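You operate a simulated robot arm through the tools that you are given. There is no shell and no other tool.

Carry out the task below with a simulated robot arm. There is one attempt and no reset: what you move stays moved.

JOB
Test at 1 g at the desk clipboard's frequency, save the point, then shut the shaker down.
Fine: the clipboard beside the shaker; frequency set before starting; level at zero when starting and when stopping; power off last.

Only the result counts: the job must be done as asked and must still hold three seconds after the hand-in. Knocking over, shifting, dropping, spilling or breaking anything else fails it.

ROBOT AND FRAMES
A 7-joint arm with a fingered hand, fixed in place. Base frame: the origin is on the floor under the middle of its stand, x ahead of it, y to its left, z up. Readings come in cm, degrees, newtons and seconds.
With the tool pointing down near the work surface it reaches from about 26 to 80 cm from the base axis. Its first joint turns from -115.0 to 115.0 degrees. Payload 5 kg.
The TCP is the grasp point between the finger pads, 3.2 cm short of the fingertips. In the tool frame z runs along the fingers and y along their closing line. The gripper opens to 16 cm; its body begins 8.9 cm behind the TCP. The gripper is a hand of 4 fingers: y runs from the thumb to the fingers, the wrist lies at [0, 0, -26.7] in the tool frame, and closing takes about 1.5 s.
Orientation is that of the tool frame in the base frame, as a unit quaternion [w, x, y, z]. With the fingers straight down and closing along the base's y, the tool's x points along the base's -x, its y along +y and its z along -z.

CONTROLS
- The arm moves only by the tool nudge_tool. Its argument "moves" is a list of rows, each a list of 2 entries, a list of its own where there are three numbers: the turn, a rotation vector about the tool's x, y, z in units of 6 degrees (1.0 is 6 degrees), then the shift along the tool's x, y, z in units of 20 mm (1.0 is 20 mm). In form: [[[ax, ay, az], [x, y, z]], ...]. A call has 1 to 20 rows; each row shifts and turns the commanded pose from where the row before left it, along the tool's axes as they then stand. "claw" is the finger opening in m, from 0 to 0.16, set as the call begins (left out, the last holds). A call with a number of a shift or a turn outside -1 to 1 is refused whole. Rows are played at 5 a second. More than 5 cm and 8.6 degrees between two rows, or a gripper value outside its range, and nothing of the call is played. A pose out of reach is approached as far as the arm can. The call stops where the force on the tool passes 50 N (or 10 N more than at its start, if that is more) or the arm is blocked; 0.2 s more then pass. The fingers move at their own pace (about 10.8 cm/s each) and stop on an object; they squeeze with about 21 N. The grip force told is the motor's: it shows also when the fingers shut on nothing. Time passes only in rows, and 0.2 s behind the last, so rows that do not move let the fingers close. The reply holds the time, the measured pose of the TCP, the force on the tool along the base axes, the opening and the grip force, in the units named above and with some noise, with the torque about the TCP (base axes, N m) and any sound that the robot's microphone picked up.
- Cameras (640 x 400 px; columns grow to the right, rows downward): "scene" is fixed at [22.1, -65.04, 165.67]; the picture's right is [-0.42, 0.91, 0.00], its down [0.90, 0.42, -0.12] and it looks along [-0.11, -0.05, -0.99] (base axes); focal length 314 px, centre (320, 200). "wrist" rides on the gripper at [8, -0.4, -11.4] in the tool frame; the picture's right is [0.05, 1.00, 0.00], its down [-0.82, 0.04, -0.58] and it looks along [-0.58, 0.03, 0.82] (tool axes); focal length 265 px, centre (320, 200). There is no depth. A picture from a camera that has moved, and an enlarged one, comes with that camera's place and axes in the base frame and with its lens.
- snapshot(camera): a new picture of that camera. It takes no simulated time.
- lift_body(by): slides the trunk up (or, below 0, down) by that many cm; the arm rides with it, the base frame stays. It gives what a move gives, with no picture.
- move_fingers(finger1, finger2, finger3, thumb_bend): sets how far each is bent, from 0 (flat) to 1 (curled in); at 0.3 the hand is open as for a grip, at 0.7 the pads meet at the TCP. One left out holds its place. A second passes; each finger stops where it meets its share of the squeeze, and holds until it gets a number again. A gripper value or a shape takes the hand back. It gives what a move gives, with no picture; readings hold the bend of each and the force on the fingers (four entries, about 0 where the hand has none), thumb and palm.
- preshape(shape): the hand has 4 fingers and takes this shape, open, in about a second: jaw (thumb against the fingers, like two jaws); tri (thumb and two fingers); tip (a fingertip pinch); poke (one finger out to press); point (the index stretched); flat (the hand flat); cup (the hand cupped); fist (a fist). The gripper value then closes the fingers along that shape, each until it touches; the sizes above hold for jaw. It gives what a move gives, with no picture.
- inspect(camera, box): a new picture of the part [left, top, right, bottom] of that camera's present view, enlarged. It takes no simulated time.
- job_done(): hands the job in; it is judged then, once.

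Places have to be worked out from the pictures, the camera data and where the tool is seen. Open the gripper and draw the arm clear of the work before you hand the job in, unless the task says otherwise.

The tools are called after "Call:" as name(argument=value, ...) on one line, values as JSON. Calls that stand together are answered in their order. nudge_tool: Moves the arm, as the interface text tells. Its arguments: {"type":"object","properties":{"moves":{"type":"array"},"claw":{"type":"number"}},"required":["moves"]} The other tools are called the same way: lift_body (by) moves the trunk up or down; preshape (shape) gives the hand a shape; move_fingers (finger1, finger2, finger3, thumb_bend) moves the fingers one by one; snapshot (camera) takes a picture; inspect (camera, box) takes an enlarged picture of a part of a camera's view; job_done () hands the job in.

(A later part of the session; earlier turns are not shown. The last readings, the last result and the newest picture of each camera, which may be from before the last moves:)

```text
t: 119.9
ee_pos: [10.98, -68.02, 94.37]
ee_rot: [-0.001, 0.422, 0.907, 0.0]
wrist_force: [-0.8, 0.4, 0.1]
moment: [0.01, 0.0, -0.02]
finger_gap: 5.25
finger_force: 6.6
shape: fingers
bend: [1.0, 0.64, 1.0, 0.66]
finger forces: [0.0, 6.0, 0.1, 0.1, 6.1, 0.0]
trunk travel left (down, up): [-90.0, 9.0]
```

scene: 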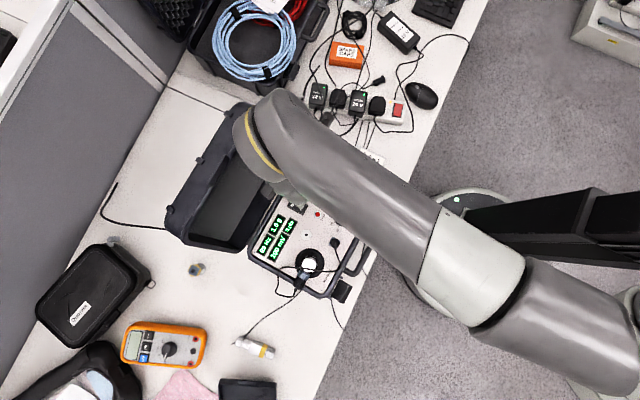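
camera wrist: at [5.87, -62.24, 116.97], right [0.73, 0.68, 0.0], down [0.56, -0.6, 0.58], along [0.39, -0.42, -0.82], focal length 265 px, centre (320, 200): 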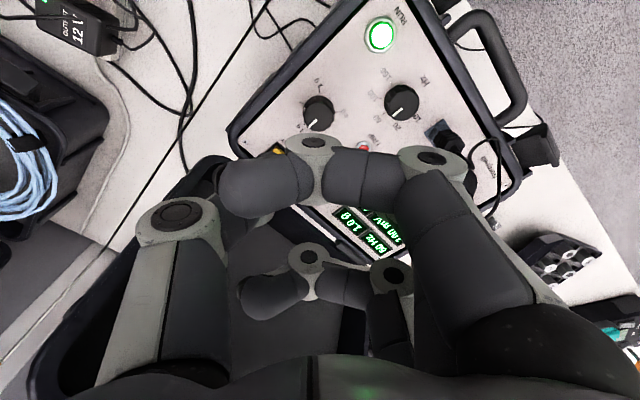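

Gripped at 6 N each side. Turn counter-clockwise 54°, then check the level.

Call:
nudge_tool(moves=[[[0, 0, -1], [0, 0, 0]], [[0, 0, -1], [0, 0, 0]], [[0, 0, -1], [0, 0, 0]], [[0, 0, -1], [0, 0, 0]], [[0, 0, -1], [0, 0, 0]], [[0, 0, -1], [0, 0, 0]], [[0, 0, -1], [0, 0, 0]], [[0, 0, -1], [0, 0, 0]], [[0, 0, -1], [0, 0, 0]], [[0, 0, 0], [0, 0, 0]]])

Call:
inspect(camera="scene", box=[240, 150, 400, 300])

```text
t: 122.1
ee_pos: [10.97, -68.02, 94.62]
ee_rot: [0.0, -0.037, 0.999, 0.001]
wrist_force: [-4.8, -1.8, -0.8]
moment: [-0.07, 0.1, -0.04]
finger_gap: 5.26
finger_force: 6.3
shape: fingers
bend: [1.0, 0.64, 1.0, 0.66]
finger forces: [0.0, 5.3, 0.1, 0.1, 7.6, 0.0]
trunk travel left (down, up): [-90.0, 9.0]
```

```text
2.67 times, centred on (320, 225) of scene
camera zoom: at [22.1, -65.04, 165.67], right [-0.42, 0.91, 0.0], down [0.9, 0.42, -0.12], along [-0.11, -0.05, -0.99], focal length 838 px, centre (320, 133)
```

zoom: 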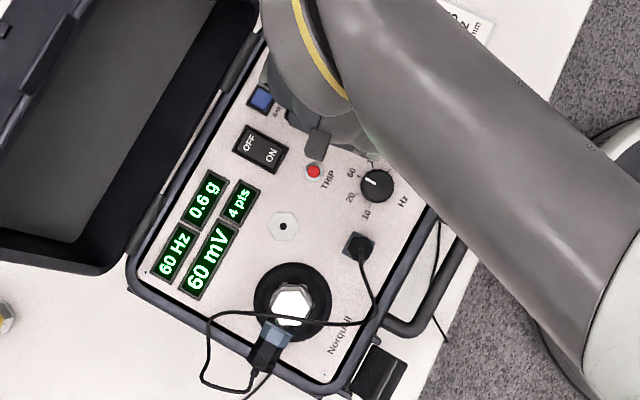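

0.6 g after 54°, as expected. Continue another 54° counter-clockwise.

Call:
nudge_tool(moves=[[[0, 0, -1], [0, 0, 0]], [[0, 0, -1], [0, 0, 0]], [[0, 0, -1], [0, 0, 0]], [[0, 0, -1], [0, 0, 0]], [[0, 0, -1], [0, 0, 0]], [[0, 0, -1], [0, 0, 0]], [[0, 0, -1], [0, 0, 0]], [[0, 0, -1], [0, 0, 0]], [[0, 0, -1], [0, 0, 0]], [[0, 0, 0], [0, 0, 0]]])

Call:
inspect(camera="scene", box=[240, 150, 400, 300])

```text
t: 124.3
ee_pos: [11.22, -68.08, 94.48]
ee_rot: [0.001, -0.486, 0.874, 0.002]
wrist_force: [-2.0, -5.4, -0.3]
moment: [-0.09, 0.06, 0.0]
finger_gap: 5.28
finger_force: 6.1
shape: fingers
bend: [1.0, 0.64, 1.0, 0.66]
finger forces: [0.0, 5.7, 0.0, 0.1, 6.9, 0.1]
trunk travel left (down, up): [-90.0, 9.0]
```

```text
2.67 times, centred on (320, 225) of scene
camera zoom: at [22.1, -65.04, 165.67], right [-0.42, 0.91, 0.0], down [0.9, 0.42, -0.12], along [-0.11, -0.05, -0.99], focal length 838 px, centre (320, 133)
```

zoom: 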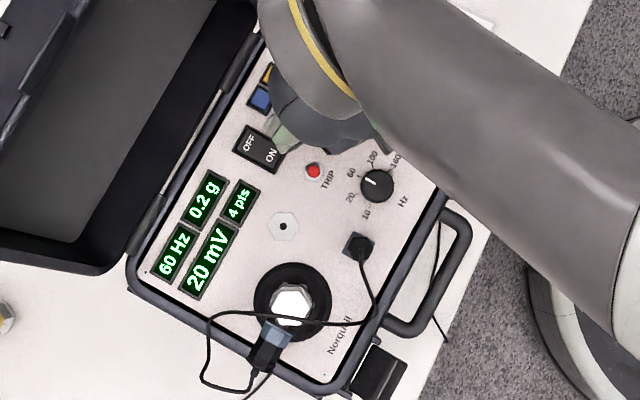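

0.2 g left. I'll release, rotate the hand back 36° clockwise while open, and regrip for the last ~27°.

Call:
move_fingers(finger2=0.61, thumb_bend=0.61)

Call:
nudge_tool(moves=[[[0, 0, 1], [0, 0, 0]], [[0, 0, 1], [0, 0, 0]], [[0, 0, 1], [0, 0, 0]], [[0, 0, 1], [0, 0, 0]], [[0, 0, 1], [0, 0, 0]], [[0, 0, 1], [0, 0, 0]], [[0, 0, 0], [0, 0, 0]]])

Call:
move_fingers(finger2=0.8, thumb_bend=0.685)

Call:
inspect(camera="scene", box=[240, 150, 400, 300])

```text
t: 125.3
ee_pos: [11.11, -68.0, 94.58]
ee_rot: [0.001, -0.486, 0.874, 0.002]
wrist_force: [-0.9, 0.0, 0.4]
moment: [-0.03, 0.01, -0.04]
finger_gap: 5.5
finger_force: 0.0
shape: fingers
bend: [1.0, 0.61, 1.0, 0.61]
finger forces: [0.0, 0.1, 0.1, 0.0, 0.0, 0.0]
trunk travel left (down, up): [-90.0, 9.0]
```

```text
t: 126.9
ee_pos: [11.18, -68.03, 94.52]
ee_rot: [0.0, -0.19, 0.982, 0.0]
wrist_force: [-0.9, 0.4, -0.4]
moment: [0.0, -0.03, -0.01]
finger_gap: 5.48
finger_force: 0.0
shape: fingers
bend: [1.0, 0.61, 1.0, 0.61]
finger forces: [0.0, 0.0, 0.0, 0.0, 0.0, 0.0]
trunk travel left (down, up): [-90.0, 9.0]
```

```text
t: 127.9
ee_pos: [11.13, -68.03, 94.63]
ee_rot: [0.001, -0.192, 0.981, 0.001]
wrist_force: [0.5, -1.3, 0.2]
moment: [0.01, 0.0, 0.02]
finger_gap: 5.3
finger_force: 6.5
shape: fingers
bend: [1.0, 0.65, 1.0, 0.65]
finger forces: [0.0, 6.1, 0.1, 0.0, 7.4, 0.0]
trunk travel left (down, up): [-90.0, 9.0]
```

```text
2.67 times, centred on (320, 225) of scene
camera zoom: at [22.1, -65.04, 165.67], right [-0.42, 0.91, 0.0], down [0.9, 0.42, -0.12], along [-0.11, -0.05, -0.99], focal length 838 px, centre (320, 133)
```

zoom: 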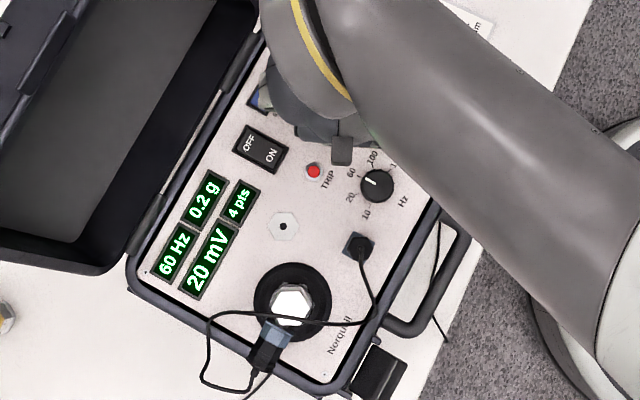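

Regripped at yaw +22°, still 0.2 g. Turn counter-clockwise 24° and check.

Call:
nudge_tool(moves=[[[0, 0, -1], [0, 0, 0]], [[0, 0, -1], [0, 0, 0]], [[0, 0, -1], [0, 0, 0]], [[0, 0, -1], [0, 0, 0]], [[0, 0, 0], [0, 0, 0]]])

Call:
inspect(camera="scene", box=[240, 200, 340, 265])

```text
t: 129.1
ee_pos: [11.16, -68.04, 94.44]
ee_rot: [0.001, -0.392, 0.92, 0.002]
wrist_force: [0.4, -0.7, -0.9]
moment: [0.01, -0.03, -0.06]
finger_gap: 5.29
finger_force: 6.2
shape: fingers
bend: [1.0, 0.65, 1.0, 0.65]
finger forces: [0.1, 5.9, 0.1, 0.0, 7.1, 0.0]
trunk travel left (down, up): [-90.0, 9.0]
```

```text
6.15 times, centred on (290, 232) of scene
camera zoom: at [22.1, -65.04, 165.67], right [-0.42, 0.91, 0.0], down [0.9, 0.42, -0.12], along [-0.11, -0.05, -0.99], focal length 1935 px, centre (505, 0)
```

zoom: 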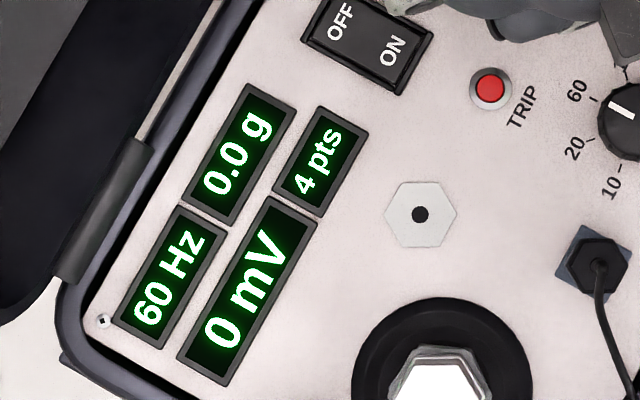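

Reads 0.0 g. I'll nudge a few degrees further to reach the zero end, watching torque.

Call:
nudge_tool(moves=[[[0, 0, -0.5], [0, 0, 0]], [[0, 0, 0], [0, 0, 0]]])

Call:
nudge_tool(moves=[[[0, 0, -0.4], [0, 0, 0]], [[0, 0, 0], [0, 0, 0]]])

Call:
inspect(camera="scene", box=[240, 200, 340, 265])

```text
t: 129.7
ee_pos: [11.04, -68.03, 94.5]
ee_rot: [0.0, -0.416, 0.91, 0.001]
wrist_force: [1.2, -2.3, 0.0]
moment: [-0.03, 0.0, -0.09]
finger_gap: 5.29
finger_force: 6.5
shape: fingers
bend: [1.0, 0.65, 1.0, 0.66]
finger forces: [0.0, 5.4, 0.0, 0.1, 7.1, 0.1]
trunk travel left (down, up): [-90.0, 9.0]
```

```text
t: 130.3
ee_pos: [11.05, -67.95, 94.51]
ee_rot: [0.001, -0.435, 0.901, 0.001]
wrist_force: [0.4, -0.8, 0.6]
moment: [0.02, 0.0, -0.13]
finger_gap: 5.32
finger_force: 6.1
shape: fingers
bend: [1.0, 0.65, 1.0, 0.66]
finger forces: [0.1, 5.7, 0.0, 0.1, 6.5, 0.0]
trunk travel left (down, up): [-90.0, 9.0]
```

```text
6.15 times, centred on (290, 232) of scene
camera zoom: at [22.1, -65.04, 165.67], right [-0.42, 0.91, 0.0], down [0.9, 0.42, -0.12], along [-0.11, -0.05, -0.99], focal length 1935 px, centre (505, 0)
```

zoom: 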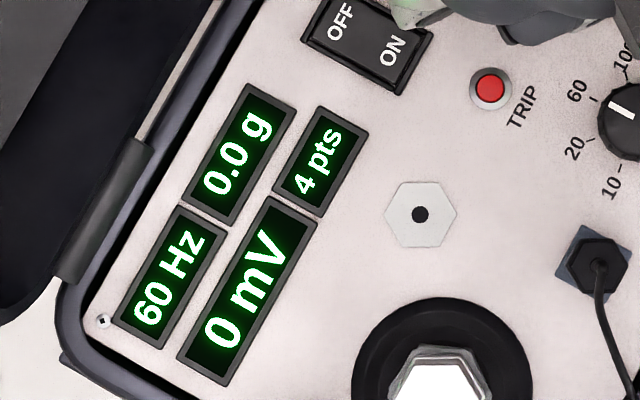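

Torque rises (-0.06→-0.13 N·m) with the level at 0.0: the zero stop is reached. Release, lift, and verify the pointer.

Call:
nudge_tool(moves=[[[0, 0, 0.5], [0, 0, 0]], [[0, 0, 0], [0, 0, 0]]])

Call:
move_fingers(finger2=0.61, thumb_bend=0.61)

Call:
nudge_tool(moves=[[[0, 0, 0], [0, 0, -0.4]], [[0, 0, 0], [0, 0, -0.6]], [[0, 0, 0], [0, 0, -1]], [[0, 0, 0], [0, 0, -1]], [[0, 0, 0], [0, 0, -1]], [[0, 0, 0], [0, 0, -1]], [[0, 0, 0], [0, 0, -1]], [[0, 0, 0], [0, 0, 0]]])

Call:
snapshot(camera="wrist")

Call:
inspect(camera="wrist", box=[260, 60, 380, 135])

```text
t: 130.9
ee_pos: [11.03, -68.0, 94.62]
ee_rot: [0.0, -0.41, 0.912, 0.002]
wrist_force: [0.6, 1.0, -1.1]
moment: [0.08, 0.03, 0.01]
finger_gap: 5.28
finger_force: 6.2
shape: fingers
bend: [1.0, 0.65, 1.0, 0.66]
finger forces: [0.0, 6.5, 0.0, 0.1, 6.2, 0.0]
trunk travel left (down, up): [-90.0, 9.0]
```

```text
t: 131.9
ee_pos: [10.94, -68.02, 94.61]
ee_rot: [0.001, -0.411, 0.911, 0.001]
wrist_force: [0.2, -0.2, 0.2]
moment: [0.0, 0.06, 0.04]
finger_gap: 5.47
finger_force: 0.1
shape: fingers
bend: [1.0, 0.61, 1.0, 0.61]
finger forces: [0.0, 0.0, 0.1, 0.0, 0.0, 0.0]
trunk travel left (down, up): [-90.0, 9.0]
```

```text
t: 133.7
ee_pos: [11.14, -68.0, 106.55]
ee_rot: [0.0, -0.411, 0.912, 0.001]
wrist_force: [0.3, 0.1, 0.6]
moment: [0.04, 0.0, 0.0]
finger_gap: 5.48
finger_force: 0.1
shape: fingers
bend: [1.0, 0.61, 1.0, 0.61]
finger forces: [0.1, 0.0, 0.1, 0.1, 0.1, 0.1]
trunk travel left (down, up): [-90.0, 9.0]
```

```text
taken
camera wrist: at [6.14, -74.36, 118.19], right [-0.78, 0.62, 0.0], down [0.51, 0.64, 0.58], along [0.36, 0.45, -0.82], focal length 265 px, centre (320, 200)
```

wrist: 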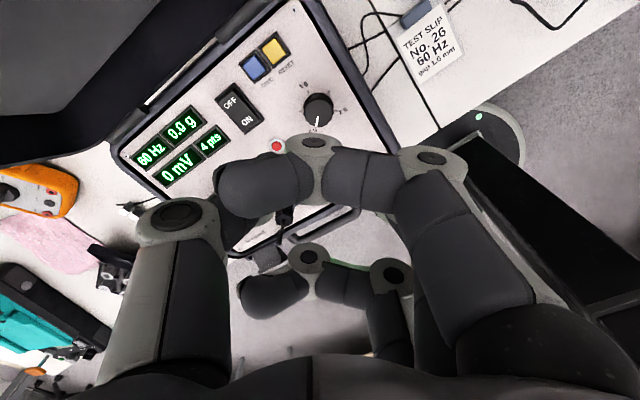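

```text
5.33 times, centred on (320, 98) of wrist
camera zoom: at [6.14, -74.36, 118.19], right [-0.78, 0.62, 0.0], down [0.51, 0.64, 0.58], along [0.36, 0.45, -0.82], focal length 1416 px, centre (320, 747)
```

zoom: 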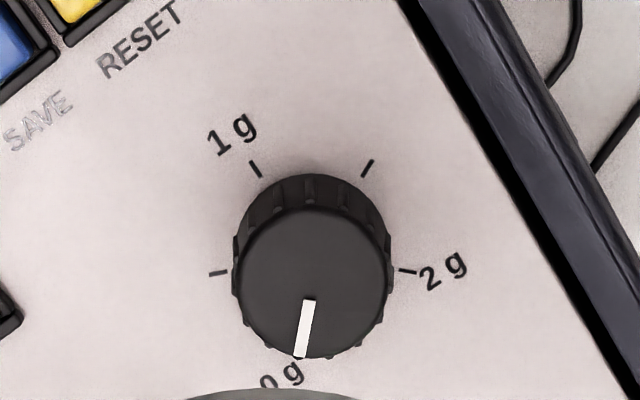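

Pointer is at the 0 g mark, 4 pts stored. Next: press RUN again to stop. I'll yaw back to 0°, move over RUN, and re-form the pinch probe.

Call:
nudge_tool(moves=[[[0, 0, 1], [0, 0, 0]], [[0, 0, 1], [0, 0, 0]], [[0, 0, 1], [0, 0, 0]], [[0, 0, 1], [0, 0, 0]], [[0, 0, 1], [0, 0, 0]], [[0, 0, 1], [0, 0, 0]], [[0, 0, 1], [0, 0, 0]], [[0, 0, 1], [0, 0, 0]], [[0, 0, 0.08], [0, 0, 0]], [[0, 0, 0], [0.05, 0.775, 0]], [[0, 0, 0], [0.05, 0.775, 0]], [[0, 0, 0], [0.05, 0.775, 0]], [[0, 0, 0], [0.05, 0.775, 0]], [[0, 0, 0], [0.05, 0.775, 0]], [[0, 0, 0], [0, 0, 0]]])

Call:
preshape(shape="tip")

Call:
nudge_tool(moves=[[[0, 0, 0], [0, 0, 0]], [[0, 0, 0], [0, 0, 0]], [[0, 0, 0], [0, 0, 0]], [[0, 0, 0], [0, 0, 0]], [[0, 0, 0], [0, 0, 0]], [[0, 0, 0], [0, 0, 0]], [[0, 0, 0], [0, 0, 0]]], claw=0.0)

Call:
move_fingers(finger1=1.0, finger3=1.0)

Call:
snapshot(camera="wrist")

```text
t: 136.9
ee_pos: [10.34, -60.38, 106.44]
ee_rot: [0.0, -0.001, 1.0, 0.001]
wrist_force: [-0.3, -0.2, 0.3]
moment: [-0.02, -0.01, 0.03]
finger_gap: 5.46
finger_force: 0.0
shape: fingers
bend: [1.0, 0.61, 1.0, 0.61]
finger forces: [0.1, 0.0, 0.0, 0.0, 0.0, 0.0]
trunk travel left (down, up): [-90.0, 9.0]
```

```text
t: 137.8
ee_pos: [10.44, -60.28, 106.46]
ee_rot: [0.0, -0.001, 1.0, 0.001]
wrist_force: [0.4, -0.3, 0.7]
moment: [-0.01, 0.02, -0.05]
finger_gap: 15.99
finger_force: 0.1
shape: tip
bend: [0.01, 0.3, 0.01, 0.3]
finger forces: [0.0, 0.0, 0.1, 0.0, 0.0, 0.1]
trunk travel left (down, up): [-90.0, 9.0]
```

```text
t: 139.4
ee_pos: [10.6, -60.36, 106.44]
ee_rot: [0.0, 0.0, 1.0, 0.001]
wrist_force: [0.5, -0.4, -0.9]
moment: [0.01, 0.03, 0.03]
finger_gap: 0.0
finger_force: 21.2
shape: tip
bend: [0.27, 0.64, 0.27, 0.67]
finger forces: [0.1, 0.0, 0.0, 0.0, 0.0, 0.0]
trunk travel left (down, up): [-90.0, 9.0]
```

```text
t: 140.4
ee_pos: [10.46, -60.35, 106.49]
ee_rot: [0.0, 0.0, 1.0, 0.001]
wrist_force: [-0.4, -0.4, -1.1]
moment: [-0.01, 0.0, -0.05]
finger_gap: 5.16
finger_force: 0.2
shape: fingers
bend: [1.0, 0.64, 1.0, 0.67]
finger forces: [0.1, 0.1, 0.1, 0.0, 0.0, 0.0]
trunk travel left (down, up): [-90.0, 9.0]
```

```text
taken
camera wrist: at [2.53, -60.78, 117.96], right [-0.05, 1.0, 0.0], down [0.82, 0.04, 0.58], along [0.58, 0.03, -0.82], focal length 265 px, centre (320, 200)
```

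wrist: 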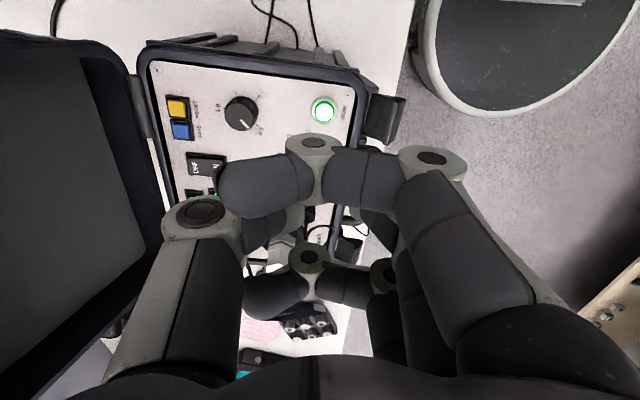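

RUN is still lit. Descend towards RUN, tilt 12° and approach vertically as before (previous contact at TCP ≈ (10.7,-60.25,94.4)).

Call:
nudge_tool(moves=[[[0, 0, 0], [-0.075, 0.04, 0.845]], [[0, 0, 0], [0, 0, 0.845]], [[0, 0, 0], [0, 0, 0.845]], [[0, 0, 0], [0, 0, 0.845]], [[0, 0, 0], [0, 0, 0.845]], [[1, 0, 0], [0, 0, 0]], [[1, 0, 0], [0, 0, 0]], [[0, 0, 0], [0, 0.104, 0.489]], [[0, 0, 0], [0, 0.104, 0.489]], [[0, 0, 0], [0, 0.083, 0.391]], [[0, 0, 0], [0, 0, 0]]])

Call:
inspect(camera="scene", box=[240, 150, 400, 300])

```text
t: 142.8
ee_pos: [10.82, -60.19, 95.25]
ee_rot: [0.0, 0.0, 0.995, -0.104]
wrist_force: [0.7, 0.4, 0.3]
moment: [-0.01, 0.0, -0.01]
finger_gap: 5.2
finger_force: 0.1
shape: fingers
bend: [1.0, 0.64, 1.0, 0.67]
finger forces: [0.1, 0.0, 0.0, 0.0, 0.0, 0.0]
trunk travel left (down, up): [-90.0, 9.0]
```

```text
2.67 times, centred on (320, 225) of scene
camera zoom: at [22.1, -65.04, 165.67], right [-0.42, 0.91, 0.0], down [0.9, 0.42, -0.12], along [-0.11, -0.05, -0.99], focal length 838 px, centre (320, 133)
```

zoom: 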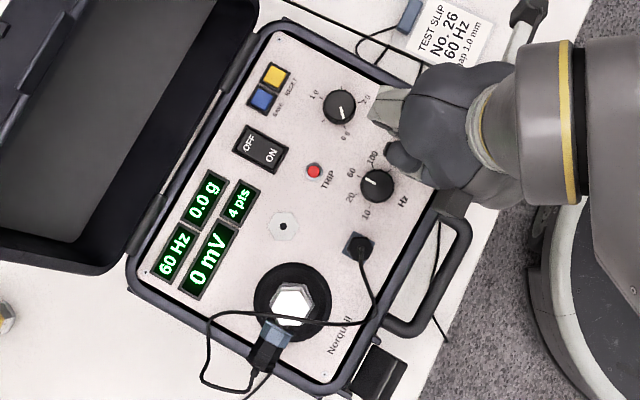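

At 95.25 above RUN with level 0.0 g. Step down until the click.

Call:
nudge_tool(moves=[[[0, 0, 0], [0, 0.021, 0.098]], [[0, 0, 0], [0, 0.021, 0.098]], [[0, 0, 0], [0, 0.0105, 0.049]], [[0, 0, 0], [0, 0, 0]]])

Call:
nudge_tool(moves=[[[0, 0, 0], [0, 0.0105, 0.049]], [[0, 0, 0], [0, 0, 0]]])

Call:
nudge_tool(moves=[[[0, 0, 0], [0, 0.0105, 0.049]], [[0, 0, 0], [0, 0, 0]]])

Call:
nudge_tool(moves=[[[0, 0, 0], [0, 0.0105, 0.049]], [[0, 0, 0], [0, 0, 0]]])

```text
t: 143.8
ee_pos: [10.72, -60.21, 94.89]
ee_rot: [0.0, -0.001, 0.995, -0.104]
wrist_force: [0.3, 0.1, -0.7]
moment: [0.02, -0.02, 0.0]
finger_gap: 5.18
finger_force: 0.0
shape: fingers
bend: [1.0, 0.64, 1.0, 0.67]
finger forces: [0.0, 0.0, 0.0, 0.0, 0.0, 0.1]
trunk travel left (down, up): [-90.0, 9.0]
```

```text
t: 144.4
ee_pos: [10.91, -60.13, 94.6]
ee_rot: [0.0, -0.001, 0.995, -0.103]
wrist_force: [0.2, -0.1, -0.5]
moment: [-0.01, 0.01, -0.03]
finger_gap: 5.2
finger_force: 0.1
shape: fingers
bend: [1.0, 0.64, 1.0, 0.67]
finger forces: [0.0, 0.1, 0.0, 0.0, 0.1, 0.0]
trunk travel left (down, up): [-90.0, 9.0]
```

```text
t: 145.0
ee_pos: [10.87, -60.26, 94.48]
ee_rot: [0.0, -0.001, 0.995, -0.104]
wrist_force: [-0.4, 0.1, 0.4]
moment: [0.01, 0.02, 0.02]
finger_gap: 5.23
finger_force: 0.0
shape: fingers
bend: [1.0, 0.64, 1.0, 0.67]
finger forces: [0.0, 0.1, 0.0, 0.1, 0.1, 0.1]
trunk travel left (down, up): [-90.0, 9.0]
```

```text
t: 145.6
ee_pos: [10.71, -60.19, 94.37]
ee_rot: [0.0, -0.001, 0.995, -0.103]
wrist_force: [0.4, 0.0, 1.2]
moment: [-0.01, 0.02, 0.01]
finger_gap: 5.2
finger_force: 0.0
shape: fingers
bend: [1.0, 0.65, 1.0, 0.67]
finger forces: [0.1, 0.0, 0.0, 0.1, 0.0, 0.0]
trunk travel left (down, up): [-90.0, 9.0]
```

Contact starting (1.2 N). One more millimetre at a time until the click.

Call:
nudge_tool(moves=[[[0, 0, 0], [0, 0.0105, 0.049]], [[0, 0, 0], [0, 0, 0]]])

Call:
nudge_tool(moves=[[[0, 0, 0], [0, 0.0105, 0.049]], [[0, 0, 0], [0, 0, 0]]])

```text
t: 146.2
ee_pos: [10.77, -60.21, 94.28]
ee_rot: [0.0, 0.0, 0.995, -0.104]
wrist_force: [0.1, -0.2, 2.0]
moment: [0.01, 0.04, -0.01]
finger_gap: 5.18
finger_force: 0.1
shape: fingers
bend: [1.0, 0.65, 1.0, 0.67]
finger forces: [0.0, 0.1, 0.0, 0.1, 0.0, 0.0]
trunk travel left (down, up): [-90.0, 9.0]
heard: click
```

```text
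t: 146.8
ee_pos: [10.73, -60.22, 94.26]
ee_rot: [0.0, 0.0, 0.995, -0.104]
wrist_force: [-0.2, 0.0, 2.8]
moment: [0.03, -0.02, 0.0]
finger_gap: 5.2
finger_force: 0.0
shape: fingers
bend: [1.0, 0.65, 1.0, 0.67]
finger forces: [0.0, 0.1, 0.0, 0.0, 0.0, 0.0]
trunk travel left (down, up): [-90.0, 9.0]
```

Click heard. Lift vertically, remove the tilt, and check that the RUN lamp is out.

Call:
nudge_tool(moves=[[[0, 0, 0], [0, -0.125, -0.587]], [[0, 0, 0], [0, -0.125, -0.587]], [[0, 0, 0], [0, -0.2, -0.95]], [[0, 0, 0], [0, -0.2, -0.95]], [[0, 0, 0], [0, -0.2, -0.95]], [[0, 0, 0], [0, -0.2, -0.95]], [[-1, 0, 0], [0, 0, 0]], [[-1, 0, 0], [0, 0, 0]], [[0, 0, 0], [0, 0, 0]]])

Call:
snapshot(camera="wrist")

Call:
inspect(camera="scene", box=[240, 150, 400, 300])

```text
t: 148.8
ee_pos: [10.74, -60.17, 104.38]
ee_rot: [0.0, -0.001, 1.0, 0.001]
wrist_force: [0.0, -0.9, 0.1]
moment: [0.0, -0.01, 0.02]
finger_gap: 5.2
finger_force: 0.0
shape: fingers
bend: [1.0, 0.65, 1.0, 0.67]
finger forces: [0.1, 0.1, 0.0, 0.0, 0.1, 0.0]
trunk travel left (down, up): [-90.0, 9.0]
```

```text
taken
camera wrist: at [2.82, -60.61, 115.89], right [-0.05, 1.0, 0.0], down [0.82, 0.04, 0.58], along [0.58, 0.03, -0.82], focal length 265 px, centre (320, 200)
```

wrist: 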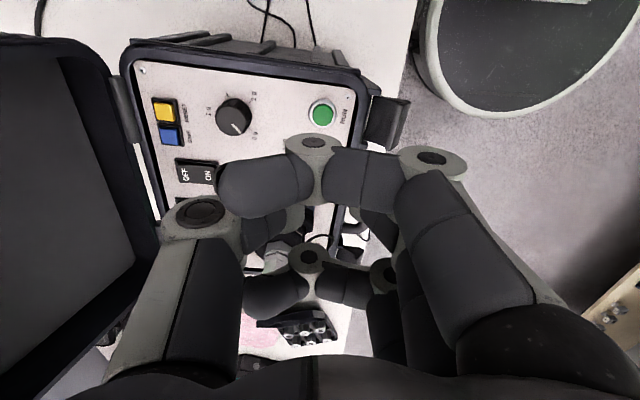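

```text
2.67 times, centred on (320, 225) of scene
camera zoom: at [22.1, -65.04, 165.67], right [-0.42, 0.91, 0.0], down [0.9, 0.42, -0.12], along [-0.11, -0.05, -0.99], focal length 838 px, centre (320, 133)
```

zoom: 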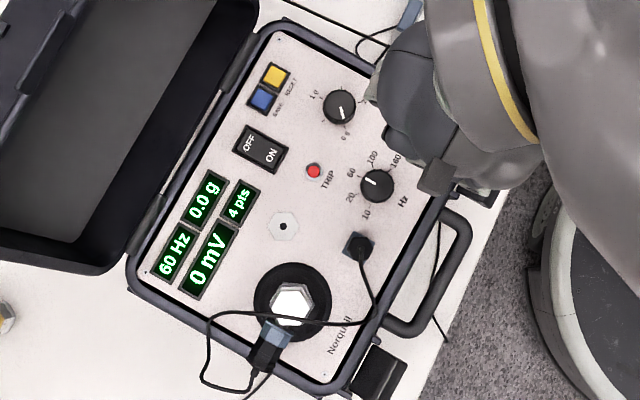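

RUN lamp is out: stopped at 0.0 g with 4 pts. Last step is power OFF: move to the rocker's OFF half at about (17.3,-74.4), with an 18° tilt so finger 2's dome is lowest and the hand leans away from the lid.

Call:
nudge_tool(moves=[[[0, 0, 0], [-0.4125, -0.8875, 0]], [[0, 0, 0], [-0.4125, -0.8875, 0]], [[0, 0, 0], [-0.4125, -0.8875, 0]], [[0, 0, 0], [-0.4125, -0.8875, 0]], [[0, 0, 0], [-0.4125, -0.8875, 0]], [[0, 0, 0], [-0.4125, -0.8875, 0]], [[0, 0, 0], [-0.4125, -0.8875, 0]], [[0, 0, 0], [-0.4125, -0.8875, 0]], [[1, 0, 0], [0, 0, 0]], [[1, 0, 0], [0, 0, 0]], [[1, 0, 0], [0, 0, 0]], [[0, 0, 0], [0, 0, 0]]])

Call:
snapshot(camera="wrist")

Call:
snapshot(camera="scene")

```text
t: 151.4
ee_pos: [17.53, -74.58, 104.39]
ee_rot: [0.001, 0.001, 0.988, -0.156]
wrist_force: [0.4, -0.1, -0.6]
moment: [0.01, 0.02, -0.03]
finger_gap: 5.24
finger_force: 0.0
shape: fingers
bend: [1.0, 0.65, 1.0, 0.67]
finger forces: [0.0, 0.0, 0.1, 0.0, 0.0, 0.0]
trunk travel left (down, up): [-90.0, 9.0]
```

```text
taken
camera wrist: at [9.53, -71.47, 115.43], right [-0.05, 0.95, -0.31], down [0.82, 0.22, 0.54], along [0.58, -0.22, -0.79], focal length 265 px, centre (320, 200)
```

wrist: 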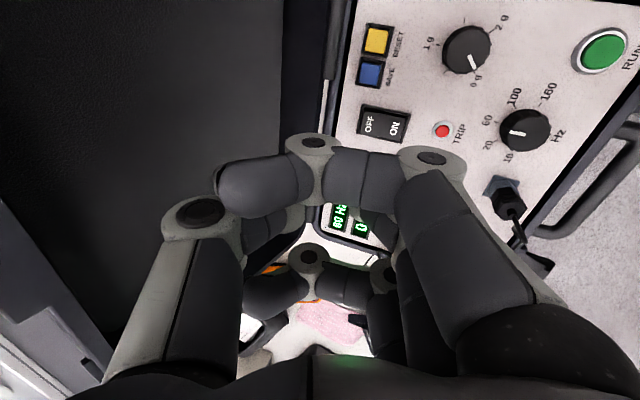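

```text
taken
```

scene: 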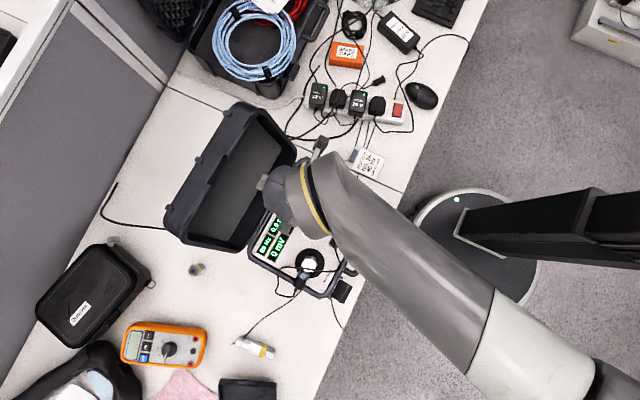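

OFF label triangulates to (17.4,-74.0); the dome will land near y≈-74.3 after a 0.3 cm shift. Descend vertically to ~1 cm above.

Call:
nudge_tool(moves=[[[0, 0, 0], [0.05, 0.37, 0.652]], [[0, 0, 0], [0, 0.2267, 0.6975]], [[0, 0, 0], [0, 0.2267, 0.6975]], [[0, 0, 0], [0, 0.2267, 0.6975]], [[0, 0, 0], [0, 0.2267, 0.6975]], [[0, 0, 0], [0, 0.2267, 0.6975]], [[0, 0, 0], [0, 0, 0]]])

Call:
nudge_tool(moves=[[[0, 0, 0], [0, 0.031, 0.095]], [[0, 0, 0], [0, 0.031, 0.095]], [[0, 0, 0], [0, 0, 0]]])

Call:
snapshot(camera="wrist")

```text
t: 153.0
ee_pos: [17.35, -74.2, 95.46]
ee_rot: [-0.001, 0.0, 0.988, -0.156]
wrist_force: [-0.7, 0.5, 0.3]
moment: [0.0, 0.03, 0.03]
finger_gap: 5.21
finger_force: 0.1
shape: fingers
bend: [1.0, 0.65, 1.0, 0.67]
finger forces: [0.0, 0.0, 0.1, 0.0, 0.0, 0.0]
trunk travel left (down, up): [-90.0, 9.0]
```

```text
t: 153.8
ee_pos: [17.37, -74.15, 95.08]
ee_rot: [0.0, 0.0, 0.988, -0.156]
wrist_force: [-0.8, -0.1, -0.5]
moment: [0.02, 0.0, 0.0]
finger_gap: 5.2
finger_force: 0.1
shape: fingers
bend: [1.0, 0.65, 1.0, 0.67]
finger forces: [0.1, 0.0, 0.0, 0.0, 0.1, 0.0]
trunk travel left (down, up): [-90.0, 9.0]
```

```text
taken
camera wrist: at [9.36, -71.07, 106.23], right [-0.05, 0.95, -0.31], down [0.82, 0.22, 0.54], along [0.58, -0.22, -0.79], focal length 265 px, centre (320, 200)
```

wrist: 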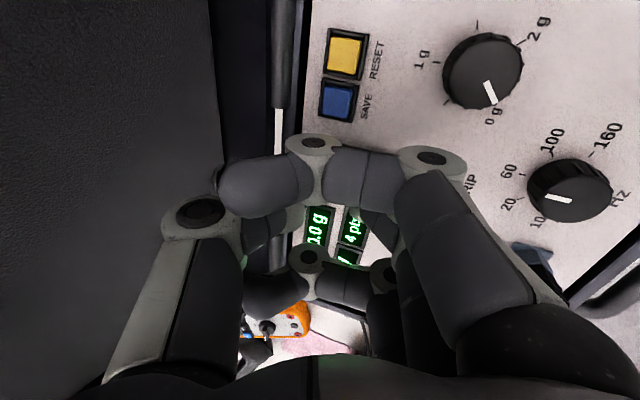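

Part of the display is visible between the fingers; let me double-check the level reading before switching off.

Call:
inspect(camera="wrist", box=[280, 190, 380, 270])

Call:
inspect(camera="scene", box=[240, 200, 340, 265])

```text
5.00 times, centred on (330, 230) of wrist
camera zoom: at [9.36, -71.07, 106.23], right [-0.05, 0.95, -0.31], down [0.82, 0.22, 0.54], along [0.58, -0.22, -0.79], focal length 1327 px, centre (270, 50)
```

zoom: 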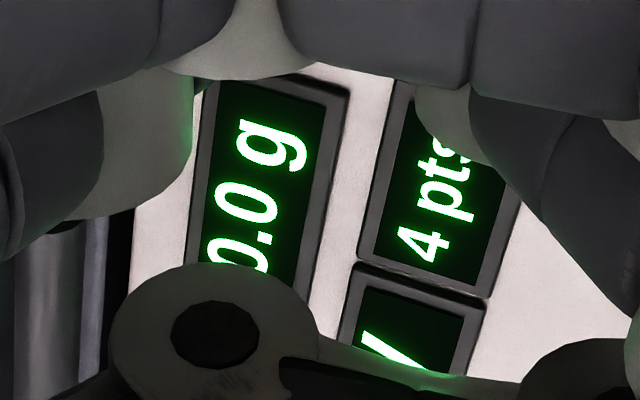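

```text
6.15 times, centred on (290, 232) of scene
camera zoom: at [22.1, -65.04, 165.67], right [-0.42, 0.91, 0.0], down [0.9, 0.42, -0.12], along [-0.11, -0.05, -0.99], focal length 1935 px, centre (505, 0)
```

zoom: 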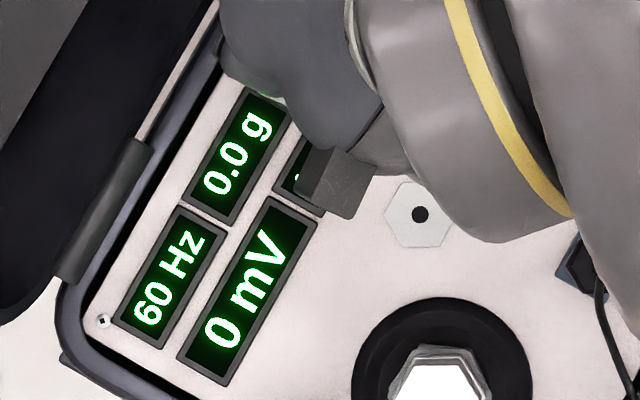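

It's 0.0 g, 0 mV, 4 pts. Now step down onto the OFF half in 1–2 mm steps.

Call:
nudge_tool(moves=[[[0, 0, 0], [0, 0.031, 0.095]], [[0, 0, 0], [0, 0, 0]]])

Call:
nudge_tool(moves=[[[0, 0, 0], [0, 0.0155, 0.0475]], [[0, 0, 0], [0, 0, 0]]])

Call:
nudge_tool(moves=[[[0, 0, 0], [0, 0.0155, 0.0475]], [[0, 0, 0], [0, 0, 0]]])

Call:
nudge_tool(moves=[[[0, 0, 0], [0, 0.0155, 0.0475]], [[0, 0, 0], [0, 0, 0]]])

```text
t: 154.4
ee_pos: [17.32, -74.18, 94.82]
ee_rot: [0.0, -0.001, 0.988, -0.155]
wrist_force: [-0.4, -0.9, 0.0]
moment: [0.02, 0.03, -0.01]
finger_gap: 5.15
finger_force: 0.0
shape: fingers
bend: [1.0, 0.65, 1.0, 0.67]
finger forces: [0.0, 0.0, 0.0, 0.0, 0.1, 0.0]
trunk travel left (down, up): [-90.0, 9.0]
```

```text
t: 155.0
ee_pos: [17.37, -74.07, 94.78]
ee_rot: [0.0, -0.002, 0.988, -0.156]
wrist_force: [-1.1, 0.2, -0.5]
moment: [0.01, -0.03, 0.0]
finger_gap: 5.16
finger_force: 0.1
shape: fingers
bend: [1.0, 0.65, 1.0, 0.67]
finger forces: [0.0, 0.0, 0.0, 0.0, 0.0, 0.0]
trunk travel left (down, up): [-90.0, 9.0]
```

```text
t: 155.6
ee_pos: [17.36, -74.21, 94.77]
ee_rot: [-0.001, 0.0, 0.988, -0.156]
wrist_force: [0.1, 0.6, -0.8]
moment: [0.03, -0.01, 0.0]
finger_gap: 5.19
finger_force: 0.1
shape: fingers
bend: [1.0, 0.65, 1.0, 0.67]
finger forces: [0.0, 0.0, 0.0, 0.0, 0.1, 0.0]
trunk travel left (down, up): [-90.0, 9.0]
```

```text
t: 156.2
ee_pos: [17.44, -74.22, 94.76]
ee_rot: [0.001, -0.001, 0.988, -0.156]
wrist_force: [-0.3, -0.6, 0.4]
moment: [0.0, 0.03, 0.02]
finger_gap: 5.19
finger_force: 0.1
shape: fingers
bend: [1.0, 0.65, 1.0, 0.67]
finger forces: [0.1, 0.0, 0.0, 0.1, 0.0, 0.0]
trunk travel left (down, up): [-90.0, 9.0]
```

Call:
nudge_tool(moves=[[[0, 0, 0], [0, 0.0155, 0.0475]], [[0, 0, 0], [0, 0, 0]]])

Call:
nudge_tool(moves=[[[0, 0, 0], [0, 0.0155, 0.0475]], [[0, 0, 0], [0, 0, 0]]])

Call:
nudge_tool(moves=[[[0, 0, 0], [0, 0.0155, 0.0475]], [[0, 0, 0], [0, 0, 0]]])

Call:
inspect(camera="scene", box=[240, 150, 400, 300])

```text
t: 156.8
ee_pos: [17.31, -74.2, 94.69]
ee_rot: [-0.001, 0.0, 0.988, -0.155]
wrist_force: [0.1, -0.6, 0.9]
moment: [0.0, 0.0, -0.03]
finger_gap: 5.2
finger_force: 0.1
shape: fingers
bend: [1.0, 0.65, 1.0, 0.67]
finger forces: [0.0, 0.1, 0.1, 0.1, 0.0, 0.0]
trunk travel left (down, up): [-90.0, 9.0]
```

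```text
t: 157.4
ee_pos: [17.14, -74.18, 94.69]
ee_rot: [-0.001, -0.001, 0.988, -0.156]
wrist_force: [0.0, -0.1, 0.1]
moment: [0.0, -0.01, 0.01]
finger_gap: 5.17
finger_force: 0.1
shape: fingers
bend: [1.0, 0.65, 1.0, 0.67]
finger forces: [0.1, 0.0, 0.0, 0.0, 0.1, 0.0]
trunk travel left (down, up): [-90.0, 9.0]
```

```text
t: 158.0
ee_pos: [17.29, -74.1, 94.53]
ee_rot: [-0.001, 0.0, 0.988, -0.155]
wrist_force: [-1.1, -0.2, 0.3]
moment: [0.01, -0.02, 0.0]
finger_gap: 5.18
finger_force: 0.1
shape: fingers
bend: [1.0, 0.65, 1.0, 0.67]
finger forces: [0.1, 0.0, 0.0, 0.0, 0.1, 0.0]
trunk travel left (down, up): [-90.0, 9.0]
```

```text
2.67 times, centred on (320, 225) of scene
camera zoom: at [22.1, -65.04, 165.67], right [-0.42, 0.91, 0.0], down [0.9, 0.42, -0.12], along [-0.11, -0.05, -0.99], focal length 838 px, centre (320, 133)
```

zoom: 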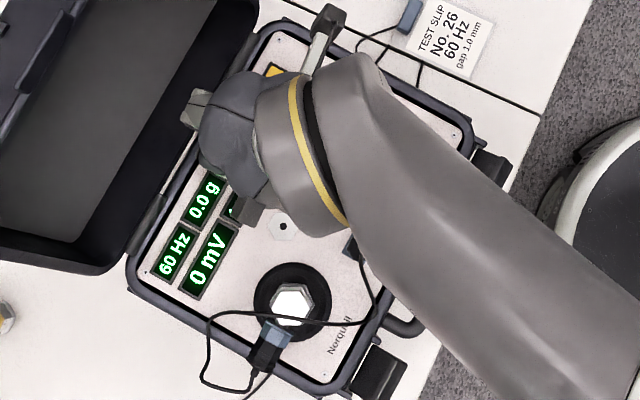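

No contact yet and power still on. Continue down in 1 mm steps.

Call:
nudge_tool(moves=[[[0, 0, 0], [0, 0.0155, 0.0475]], [[0, 0, 0], [0, 0, 0]]])

Call:
nudge_tool(moves=[[[0, 0, 0], [0, 0.0155, 0.0475]], [[0, 0, 0], [0, 0, 0]]])

Call:
nudge_tool(moves=[[[0, 0, 0], [0, 0.0155, 0.0475]], [[0, 0, 0], [0, 0, 0]]])

Call:
inspect(camera="scene", box=[240, 150, 400, 300])

```text
t: 158.6
ee_pos: [17.27, -74.05, 94.4]
ee_rot: [0.0, -0.001, 0.988, -0.157]
wrist_force: [-0.1, -0.4, 0.9]
moment: [0.01, -0.01, -0.01]
finger_gap: 5.2
finger_force: 0.1
shape: fingers
bend: [1.0, 0.65, 1.0, 0.67]
finger forces: [0.0, 0.0, 0.0, 0.0, 0.0, 0.1]
trunk travel left (down, up): [-90.0, 9.0]
```

```text
t: 159.2
ee_pos: [17.21, -74.31, 94.32]
ee_rot: [0.0, -0.001, 0.988, -0.156]
wrist_force: [0.2, -0.6, 0.6]
moment: [-0.02, -0.01, 0.04]
finger_gap: 5.18
finger_force: 0.0
shape: fingers
bend: [1.0, 0.65, 1.0, 0.67]
finger forces: [0.0, 0.1, 0.0, 0.1, 0.0, 0.1]
trunk travel left (down, up): [-90.0, 9.0]
```

```text
t: 159.8
ee_pos: [17.31, -74.08, 94.25]
ee_rot: [-0.001, -0.002, 0.988, -0.156]
wrist_force: [1.9, -0.7, 5.7]
moment: [0.01, 0.0, 0.02]
finger_gap: 5.17
finger_force: 0.0
shape: fingers
bend: [1.0, 0.65, 1.0, 0.67]
finger forces: [0.0, 0.0, 0.0, 0.0, 0.0, 0.0]
trunk travel left (down, up): [-90.0, 9.0]
```

```text
2.67 times, centred on (320, 225) of scene
camera zoom: at [22.1, -65.04, 165.67], right [-0.42, 0.91, 0.0], down [0.9, 0.42, -0.12], along [-0.11, -0.05, -0.99], focal length 838 px, centre (320, 133)
```

zoom: 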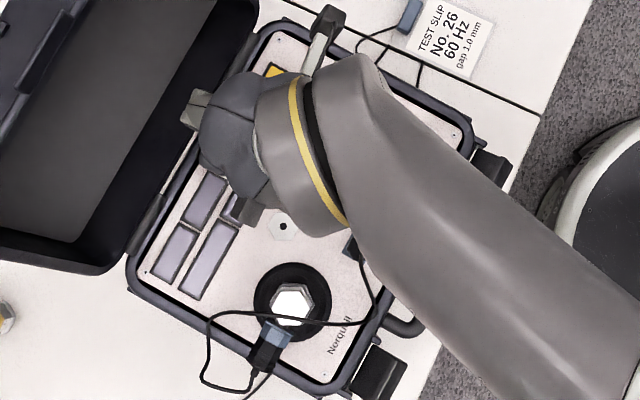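

Displays went dark — power is off. Lift vertically away from the rocker and check.

Call:
nudge_tool(moves=[[[0, 0, 0], [0, -0.155, -0.475]], [[0, 0, 0], [0, -0.232, -0.713]], [[0, 0, 0], [0, -0.309, -0.951]], [[0, 0, 0], [0, -0.309, -0.951]], [[0, 0, 0], [0, -0.309, -0.951]], [[0, 0, 0], [0, -0.309, -0.951]], [[0, 0, 0], [0, -0.309, -0.951]], [[-1, 0, 0], [0, 0, 0]], [[-1, 0, 0], [0, 0, 0]], [[-1, 0, 0], [0, 0, 0]], [[0, 0, 0], [0, 0.5, -1]], [[0, 0, 0], [0, 0.5, -1]], [[0, 0, 0], [0, 0.5, -1]], [[0, 0, 0], [0, 0.8, -1]], [[0, 0, 0], [0, 0.8, -0.5]], [[0, 0, 0], [0, 0.8, -0.5]], [[0, 0, 0], [0, 0.8, 0]], [[0, 0, 0], [0, 0.8, 0]], [[0, 0, 0], [0, 0.8, 0]], [[0, 0, 0], [0, 0, 0]]])

Call:
snapshot(camera="scene")

Call:
inspect(camera="scene", box=[240, 150, 400, 300])

```text
t: 164.0
ee_pos: [17.23, -61.47, 116.76]
ee_rot: [-0.001, -0.001, 1.0, 0.001]
wrist_force: [0.4, -0.7, -0.6]
moment: [0.0, 0.01, -0.01]
finger_gap: 5.18
finger_force: 0.1
shape: fingers
bend: [1.0, 0.65, 1.0, 0.67]
finger forces: [0.1, 0.1, 0.1, 0.1, 0.0, 0.0]
trunk travel left (down, up): [-90.0, 9.0]
```

```text
taken
```

scene: 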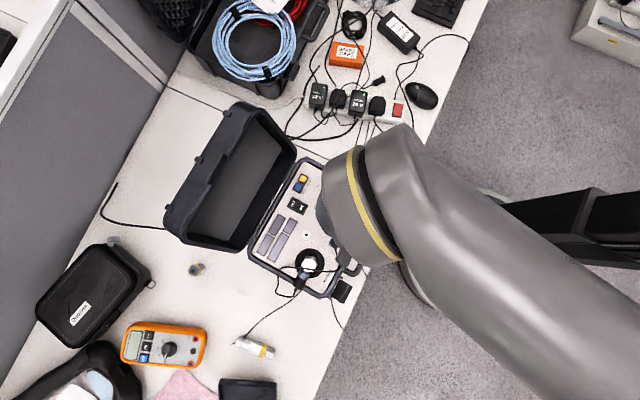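

```text
2.67 times, centred on (320, 225) of scene
camera zoom: at [22.1, -65.04, 165.67], right [-0.42, 0.91, 0.0], down [0.9, 0.42, -0.12], along [-0.11, -0.05, -0.99], focal length 838 px, centre (320, 133)
```

zoom: 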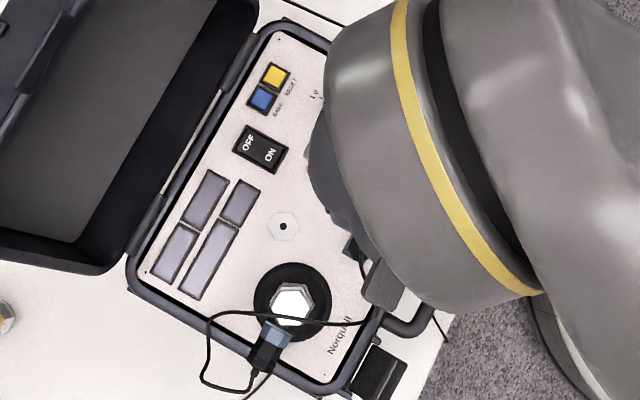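

Power off, panel intact. Now withdraw the arm up and away toward its starting position and open the hand.

Call:
nudge_tool(moves=[[[0, 0, 0], [0, 0.5, -1]], [[0, 0, 0], [0, 0.5, -1]], [[0, 0, 0], [0, 0.5, -1]], [[0, 0, 0], [0, 0.5, -1]], [[0, 0, 0], [0, 0.5, -1]], [[0, 0, 0], [-0.8, 0.7, 0]], [[0, 0, 0], [-0.8, 0.7, 0]], [[0, 0, 0], [-0.8, 0.7, 0]], [[0, 0, 0], [-0.8, 0.7, 0]], [[0, 0, 0], [-0.8, 0.7, 0]], [[0, 0, 0], [-0.8, 0.7, 0]], [[0, 0, 0], [-0.8, 0.7, 0]], [[0, 0, 0], [-0.8, 0.7, 0]], [[0, 0, 0], [0, 0, 0]]])

Call:
preshape(shape="jaw")

Call:
snapshot(camera="scene")

Call:
inspect(camera="scene", box=[240, 150, 400, 300])

```text
t: 167.0
ee_pos: [29.96, -45.3, 126.59]
ee_rot: [0.0, 0.0, 1.0, 0.0]
wrist_force: [-0.1, 0.0, 0.2]
moment: [-0.01, -0.01, 0.01]
finger_gap: 5.18
finger_force: 0.0
shape: fingers
bend: [1.0, 0.65, 1.0, 0.67]
finger forces: [0.0, 0.1, 0.0, 0.0, 0.0, 0.0]
trunk travel left (down, up): [-90.0, 9.0]
```

```text
t: 167.9
ee_pos: [29.94, -45.32, 126.61]
ee_rot: [0.0, -0.001, 1.0, 0.0]
wrist_force: [-0.3, 0.1, 0.5]
moment: [0.02, -0.03, 0.02]
finger_gap: 16.0
finger_force: 0.1
shape: jaw
bend: [0.3, 0.3, 0.3, 0.3]
finger forces: [0.0, 0.0, 0.1, 0.0, 0.0, 0.0]
trunk travel left (down, up): [-90.0, 9.0]
```

```text
taken
```

scene: 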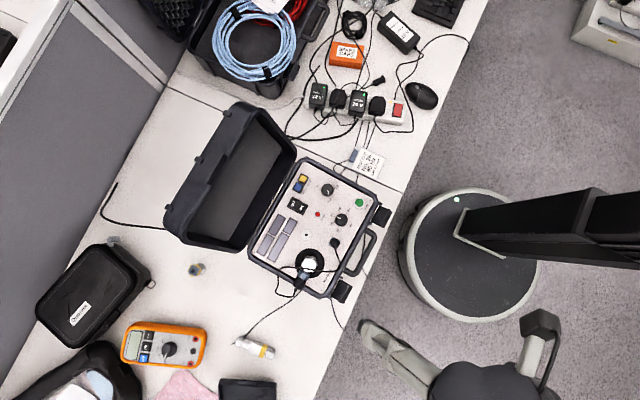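

```text
2.67 times, centred on (320, 225) of scene
camera zoom: at [22.1, -65.04, 165.67], right [-0.42, 0.91, 0.0], down [0.9, 0.42, -0.12], along [-0.11, -0.05, -0.99], focal length 838 px, centre (320, 133)
```

zoom: 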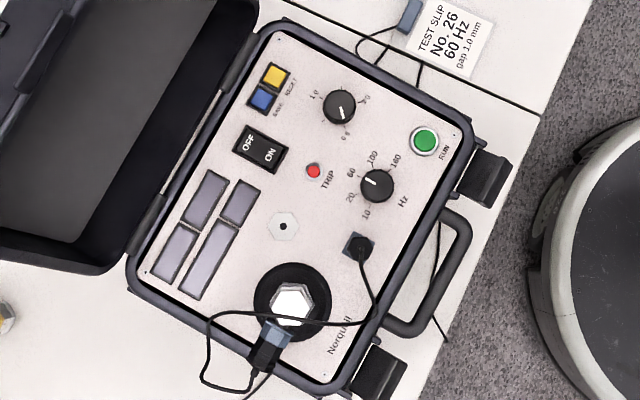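

The panel is as wanted: displays dark, RUN lamp off, level at 0, rocker OFF. Let me do a final close check of the lid and surroundings compared with the start.

Call:
inspect(camera="scene", box=[150, 90, 310, 260])

Call:
inspect(camera="scene", box=[280, 160, 380, 222])

Call:
inspect(camera="scene", box=[0, 240, 320, 400])

```text
2.35 times, centred on (230, 175) of scene
camera zoom: at [22.1, -65.04, 165.67], right [-0.42, 0.91, 0.0], down [0.9, 0.42, -0.12], along [-0.11, -0.05, -0.99], focal length 740 px, centre (532, 259)
```

zoom: 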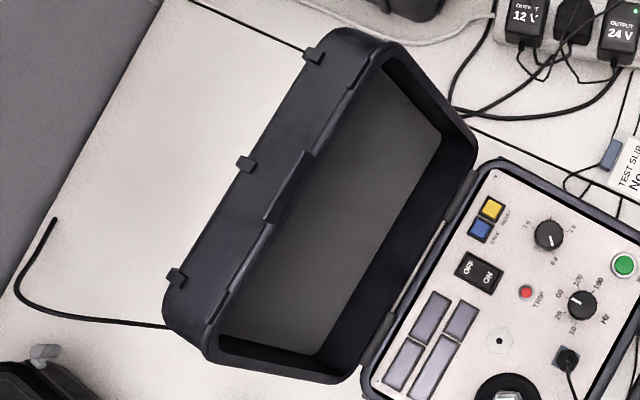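

```text
6.40 times, centred on (330, 191) of scene
camera zoom: at [22.1, -65.04, 165.67], right [-0.42, 0.91, 0.0], down [0.9, 0.42, -0.12], along [-0.11, -0.05, -0.99], focal length 2012 px, centre (256, 258)
```

zoom: 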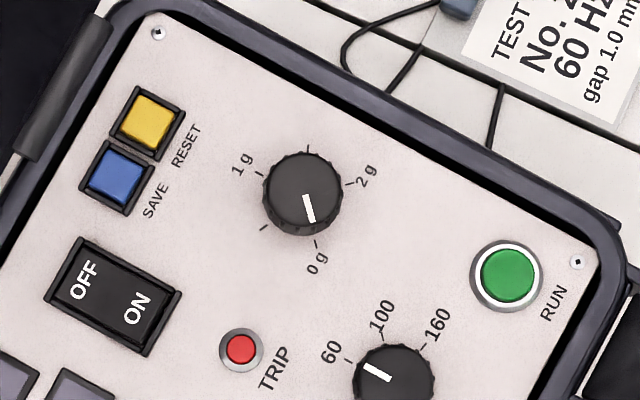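

```text
2.00 times, centred on (160, 320) of scene
camera zoom: at [22.1, -65.04, 165.67], right [-0.42, 0.91, 0.0], down [0.9, 0.42, -0.12], along [-0.11, -0.05, -0.99], focal length 629 px, centre (640, -40)
```

zoom: 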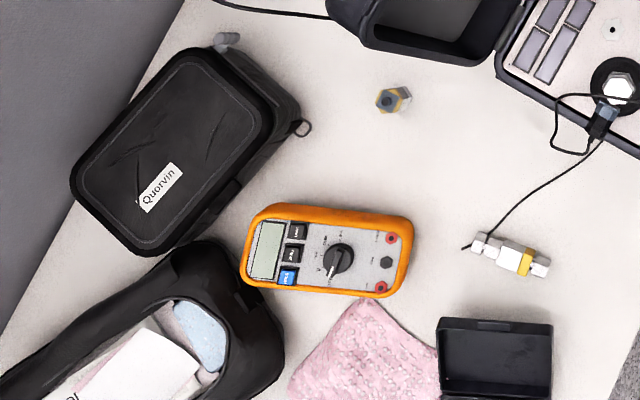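

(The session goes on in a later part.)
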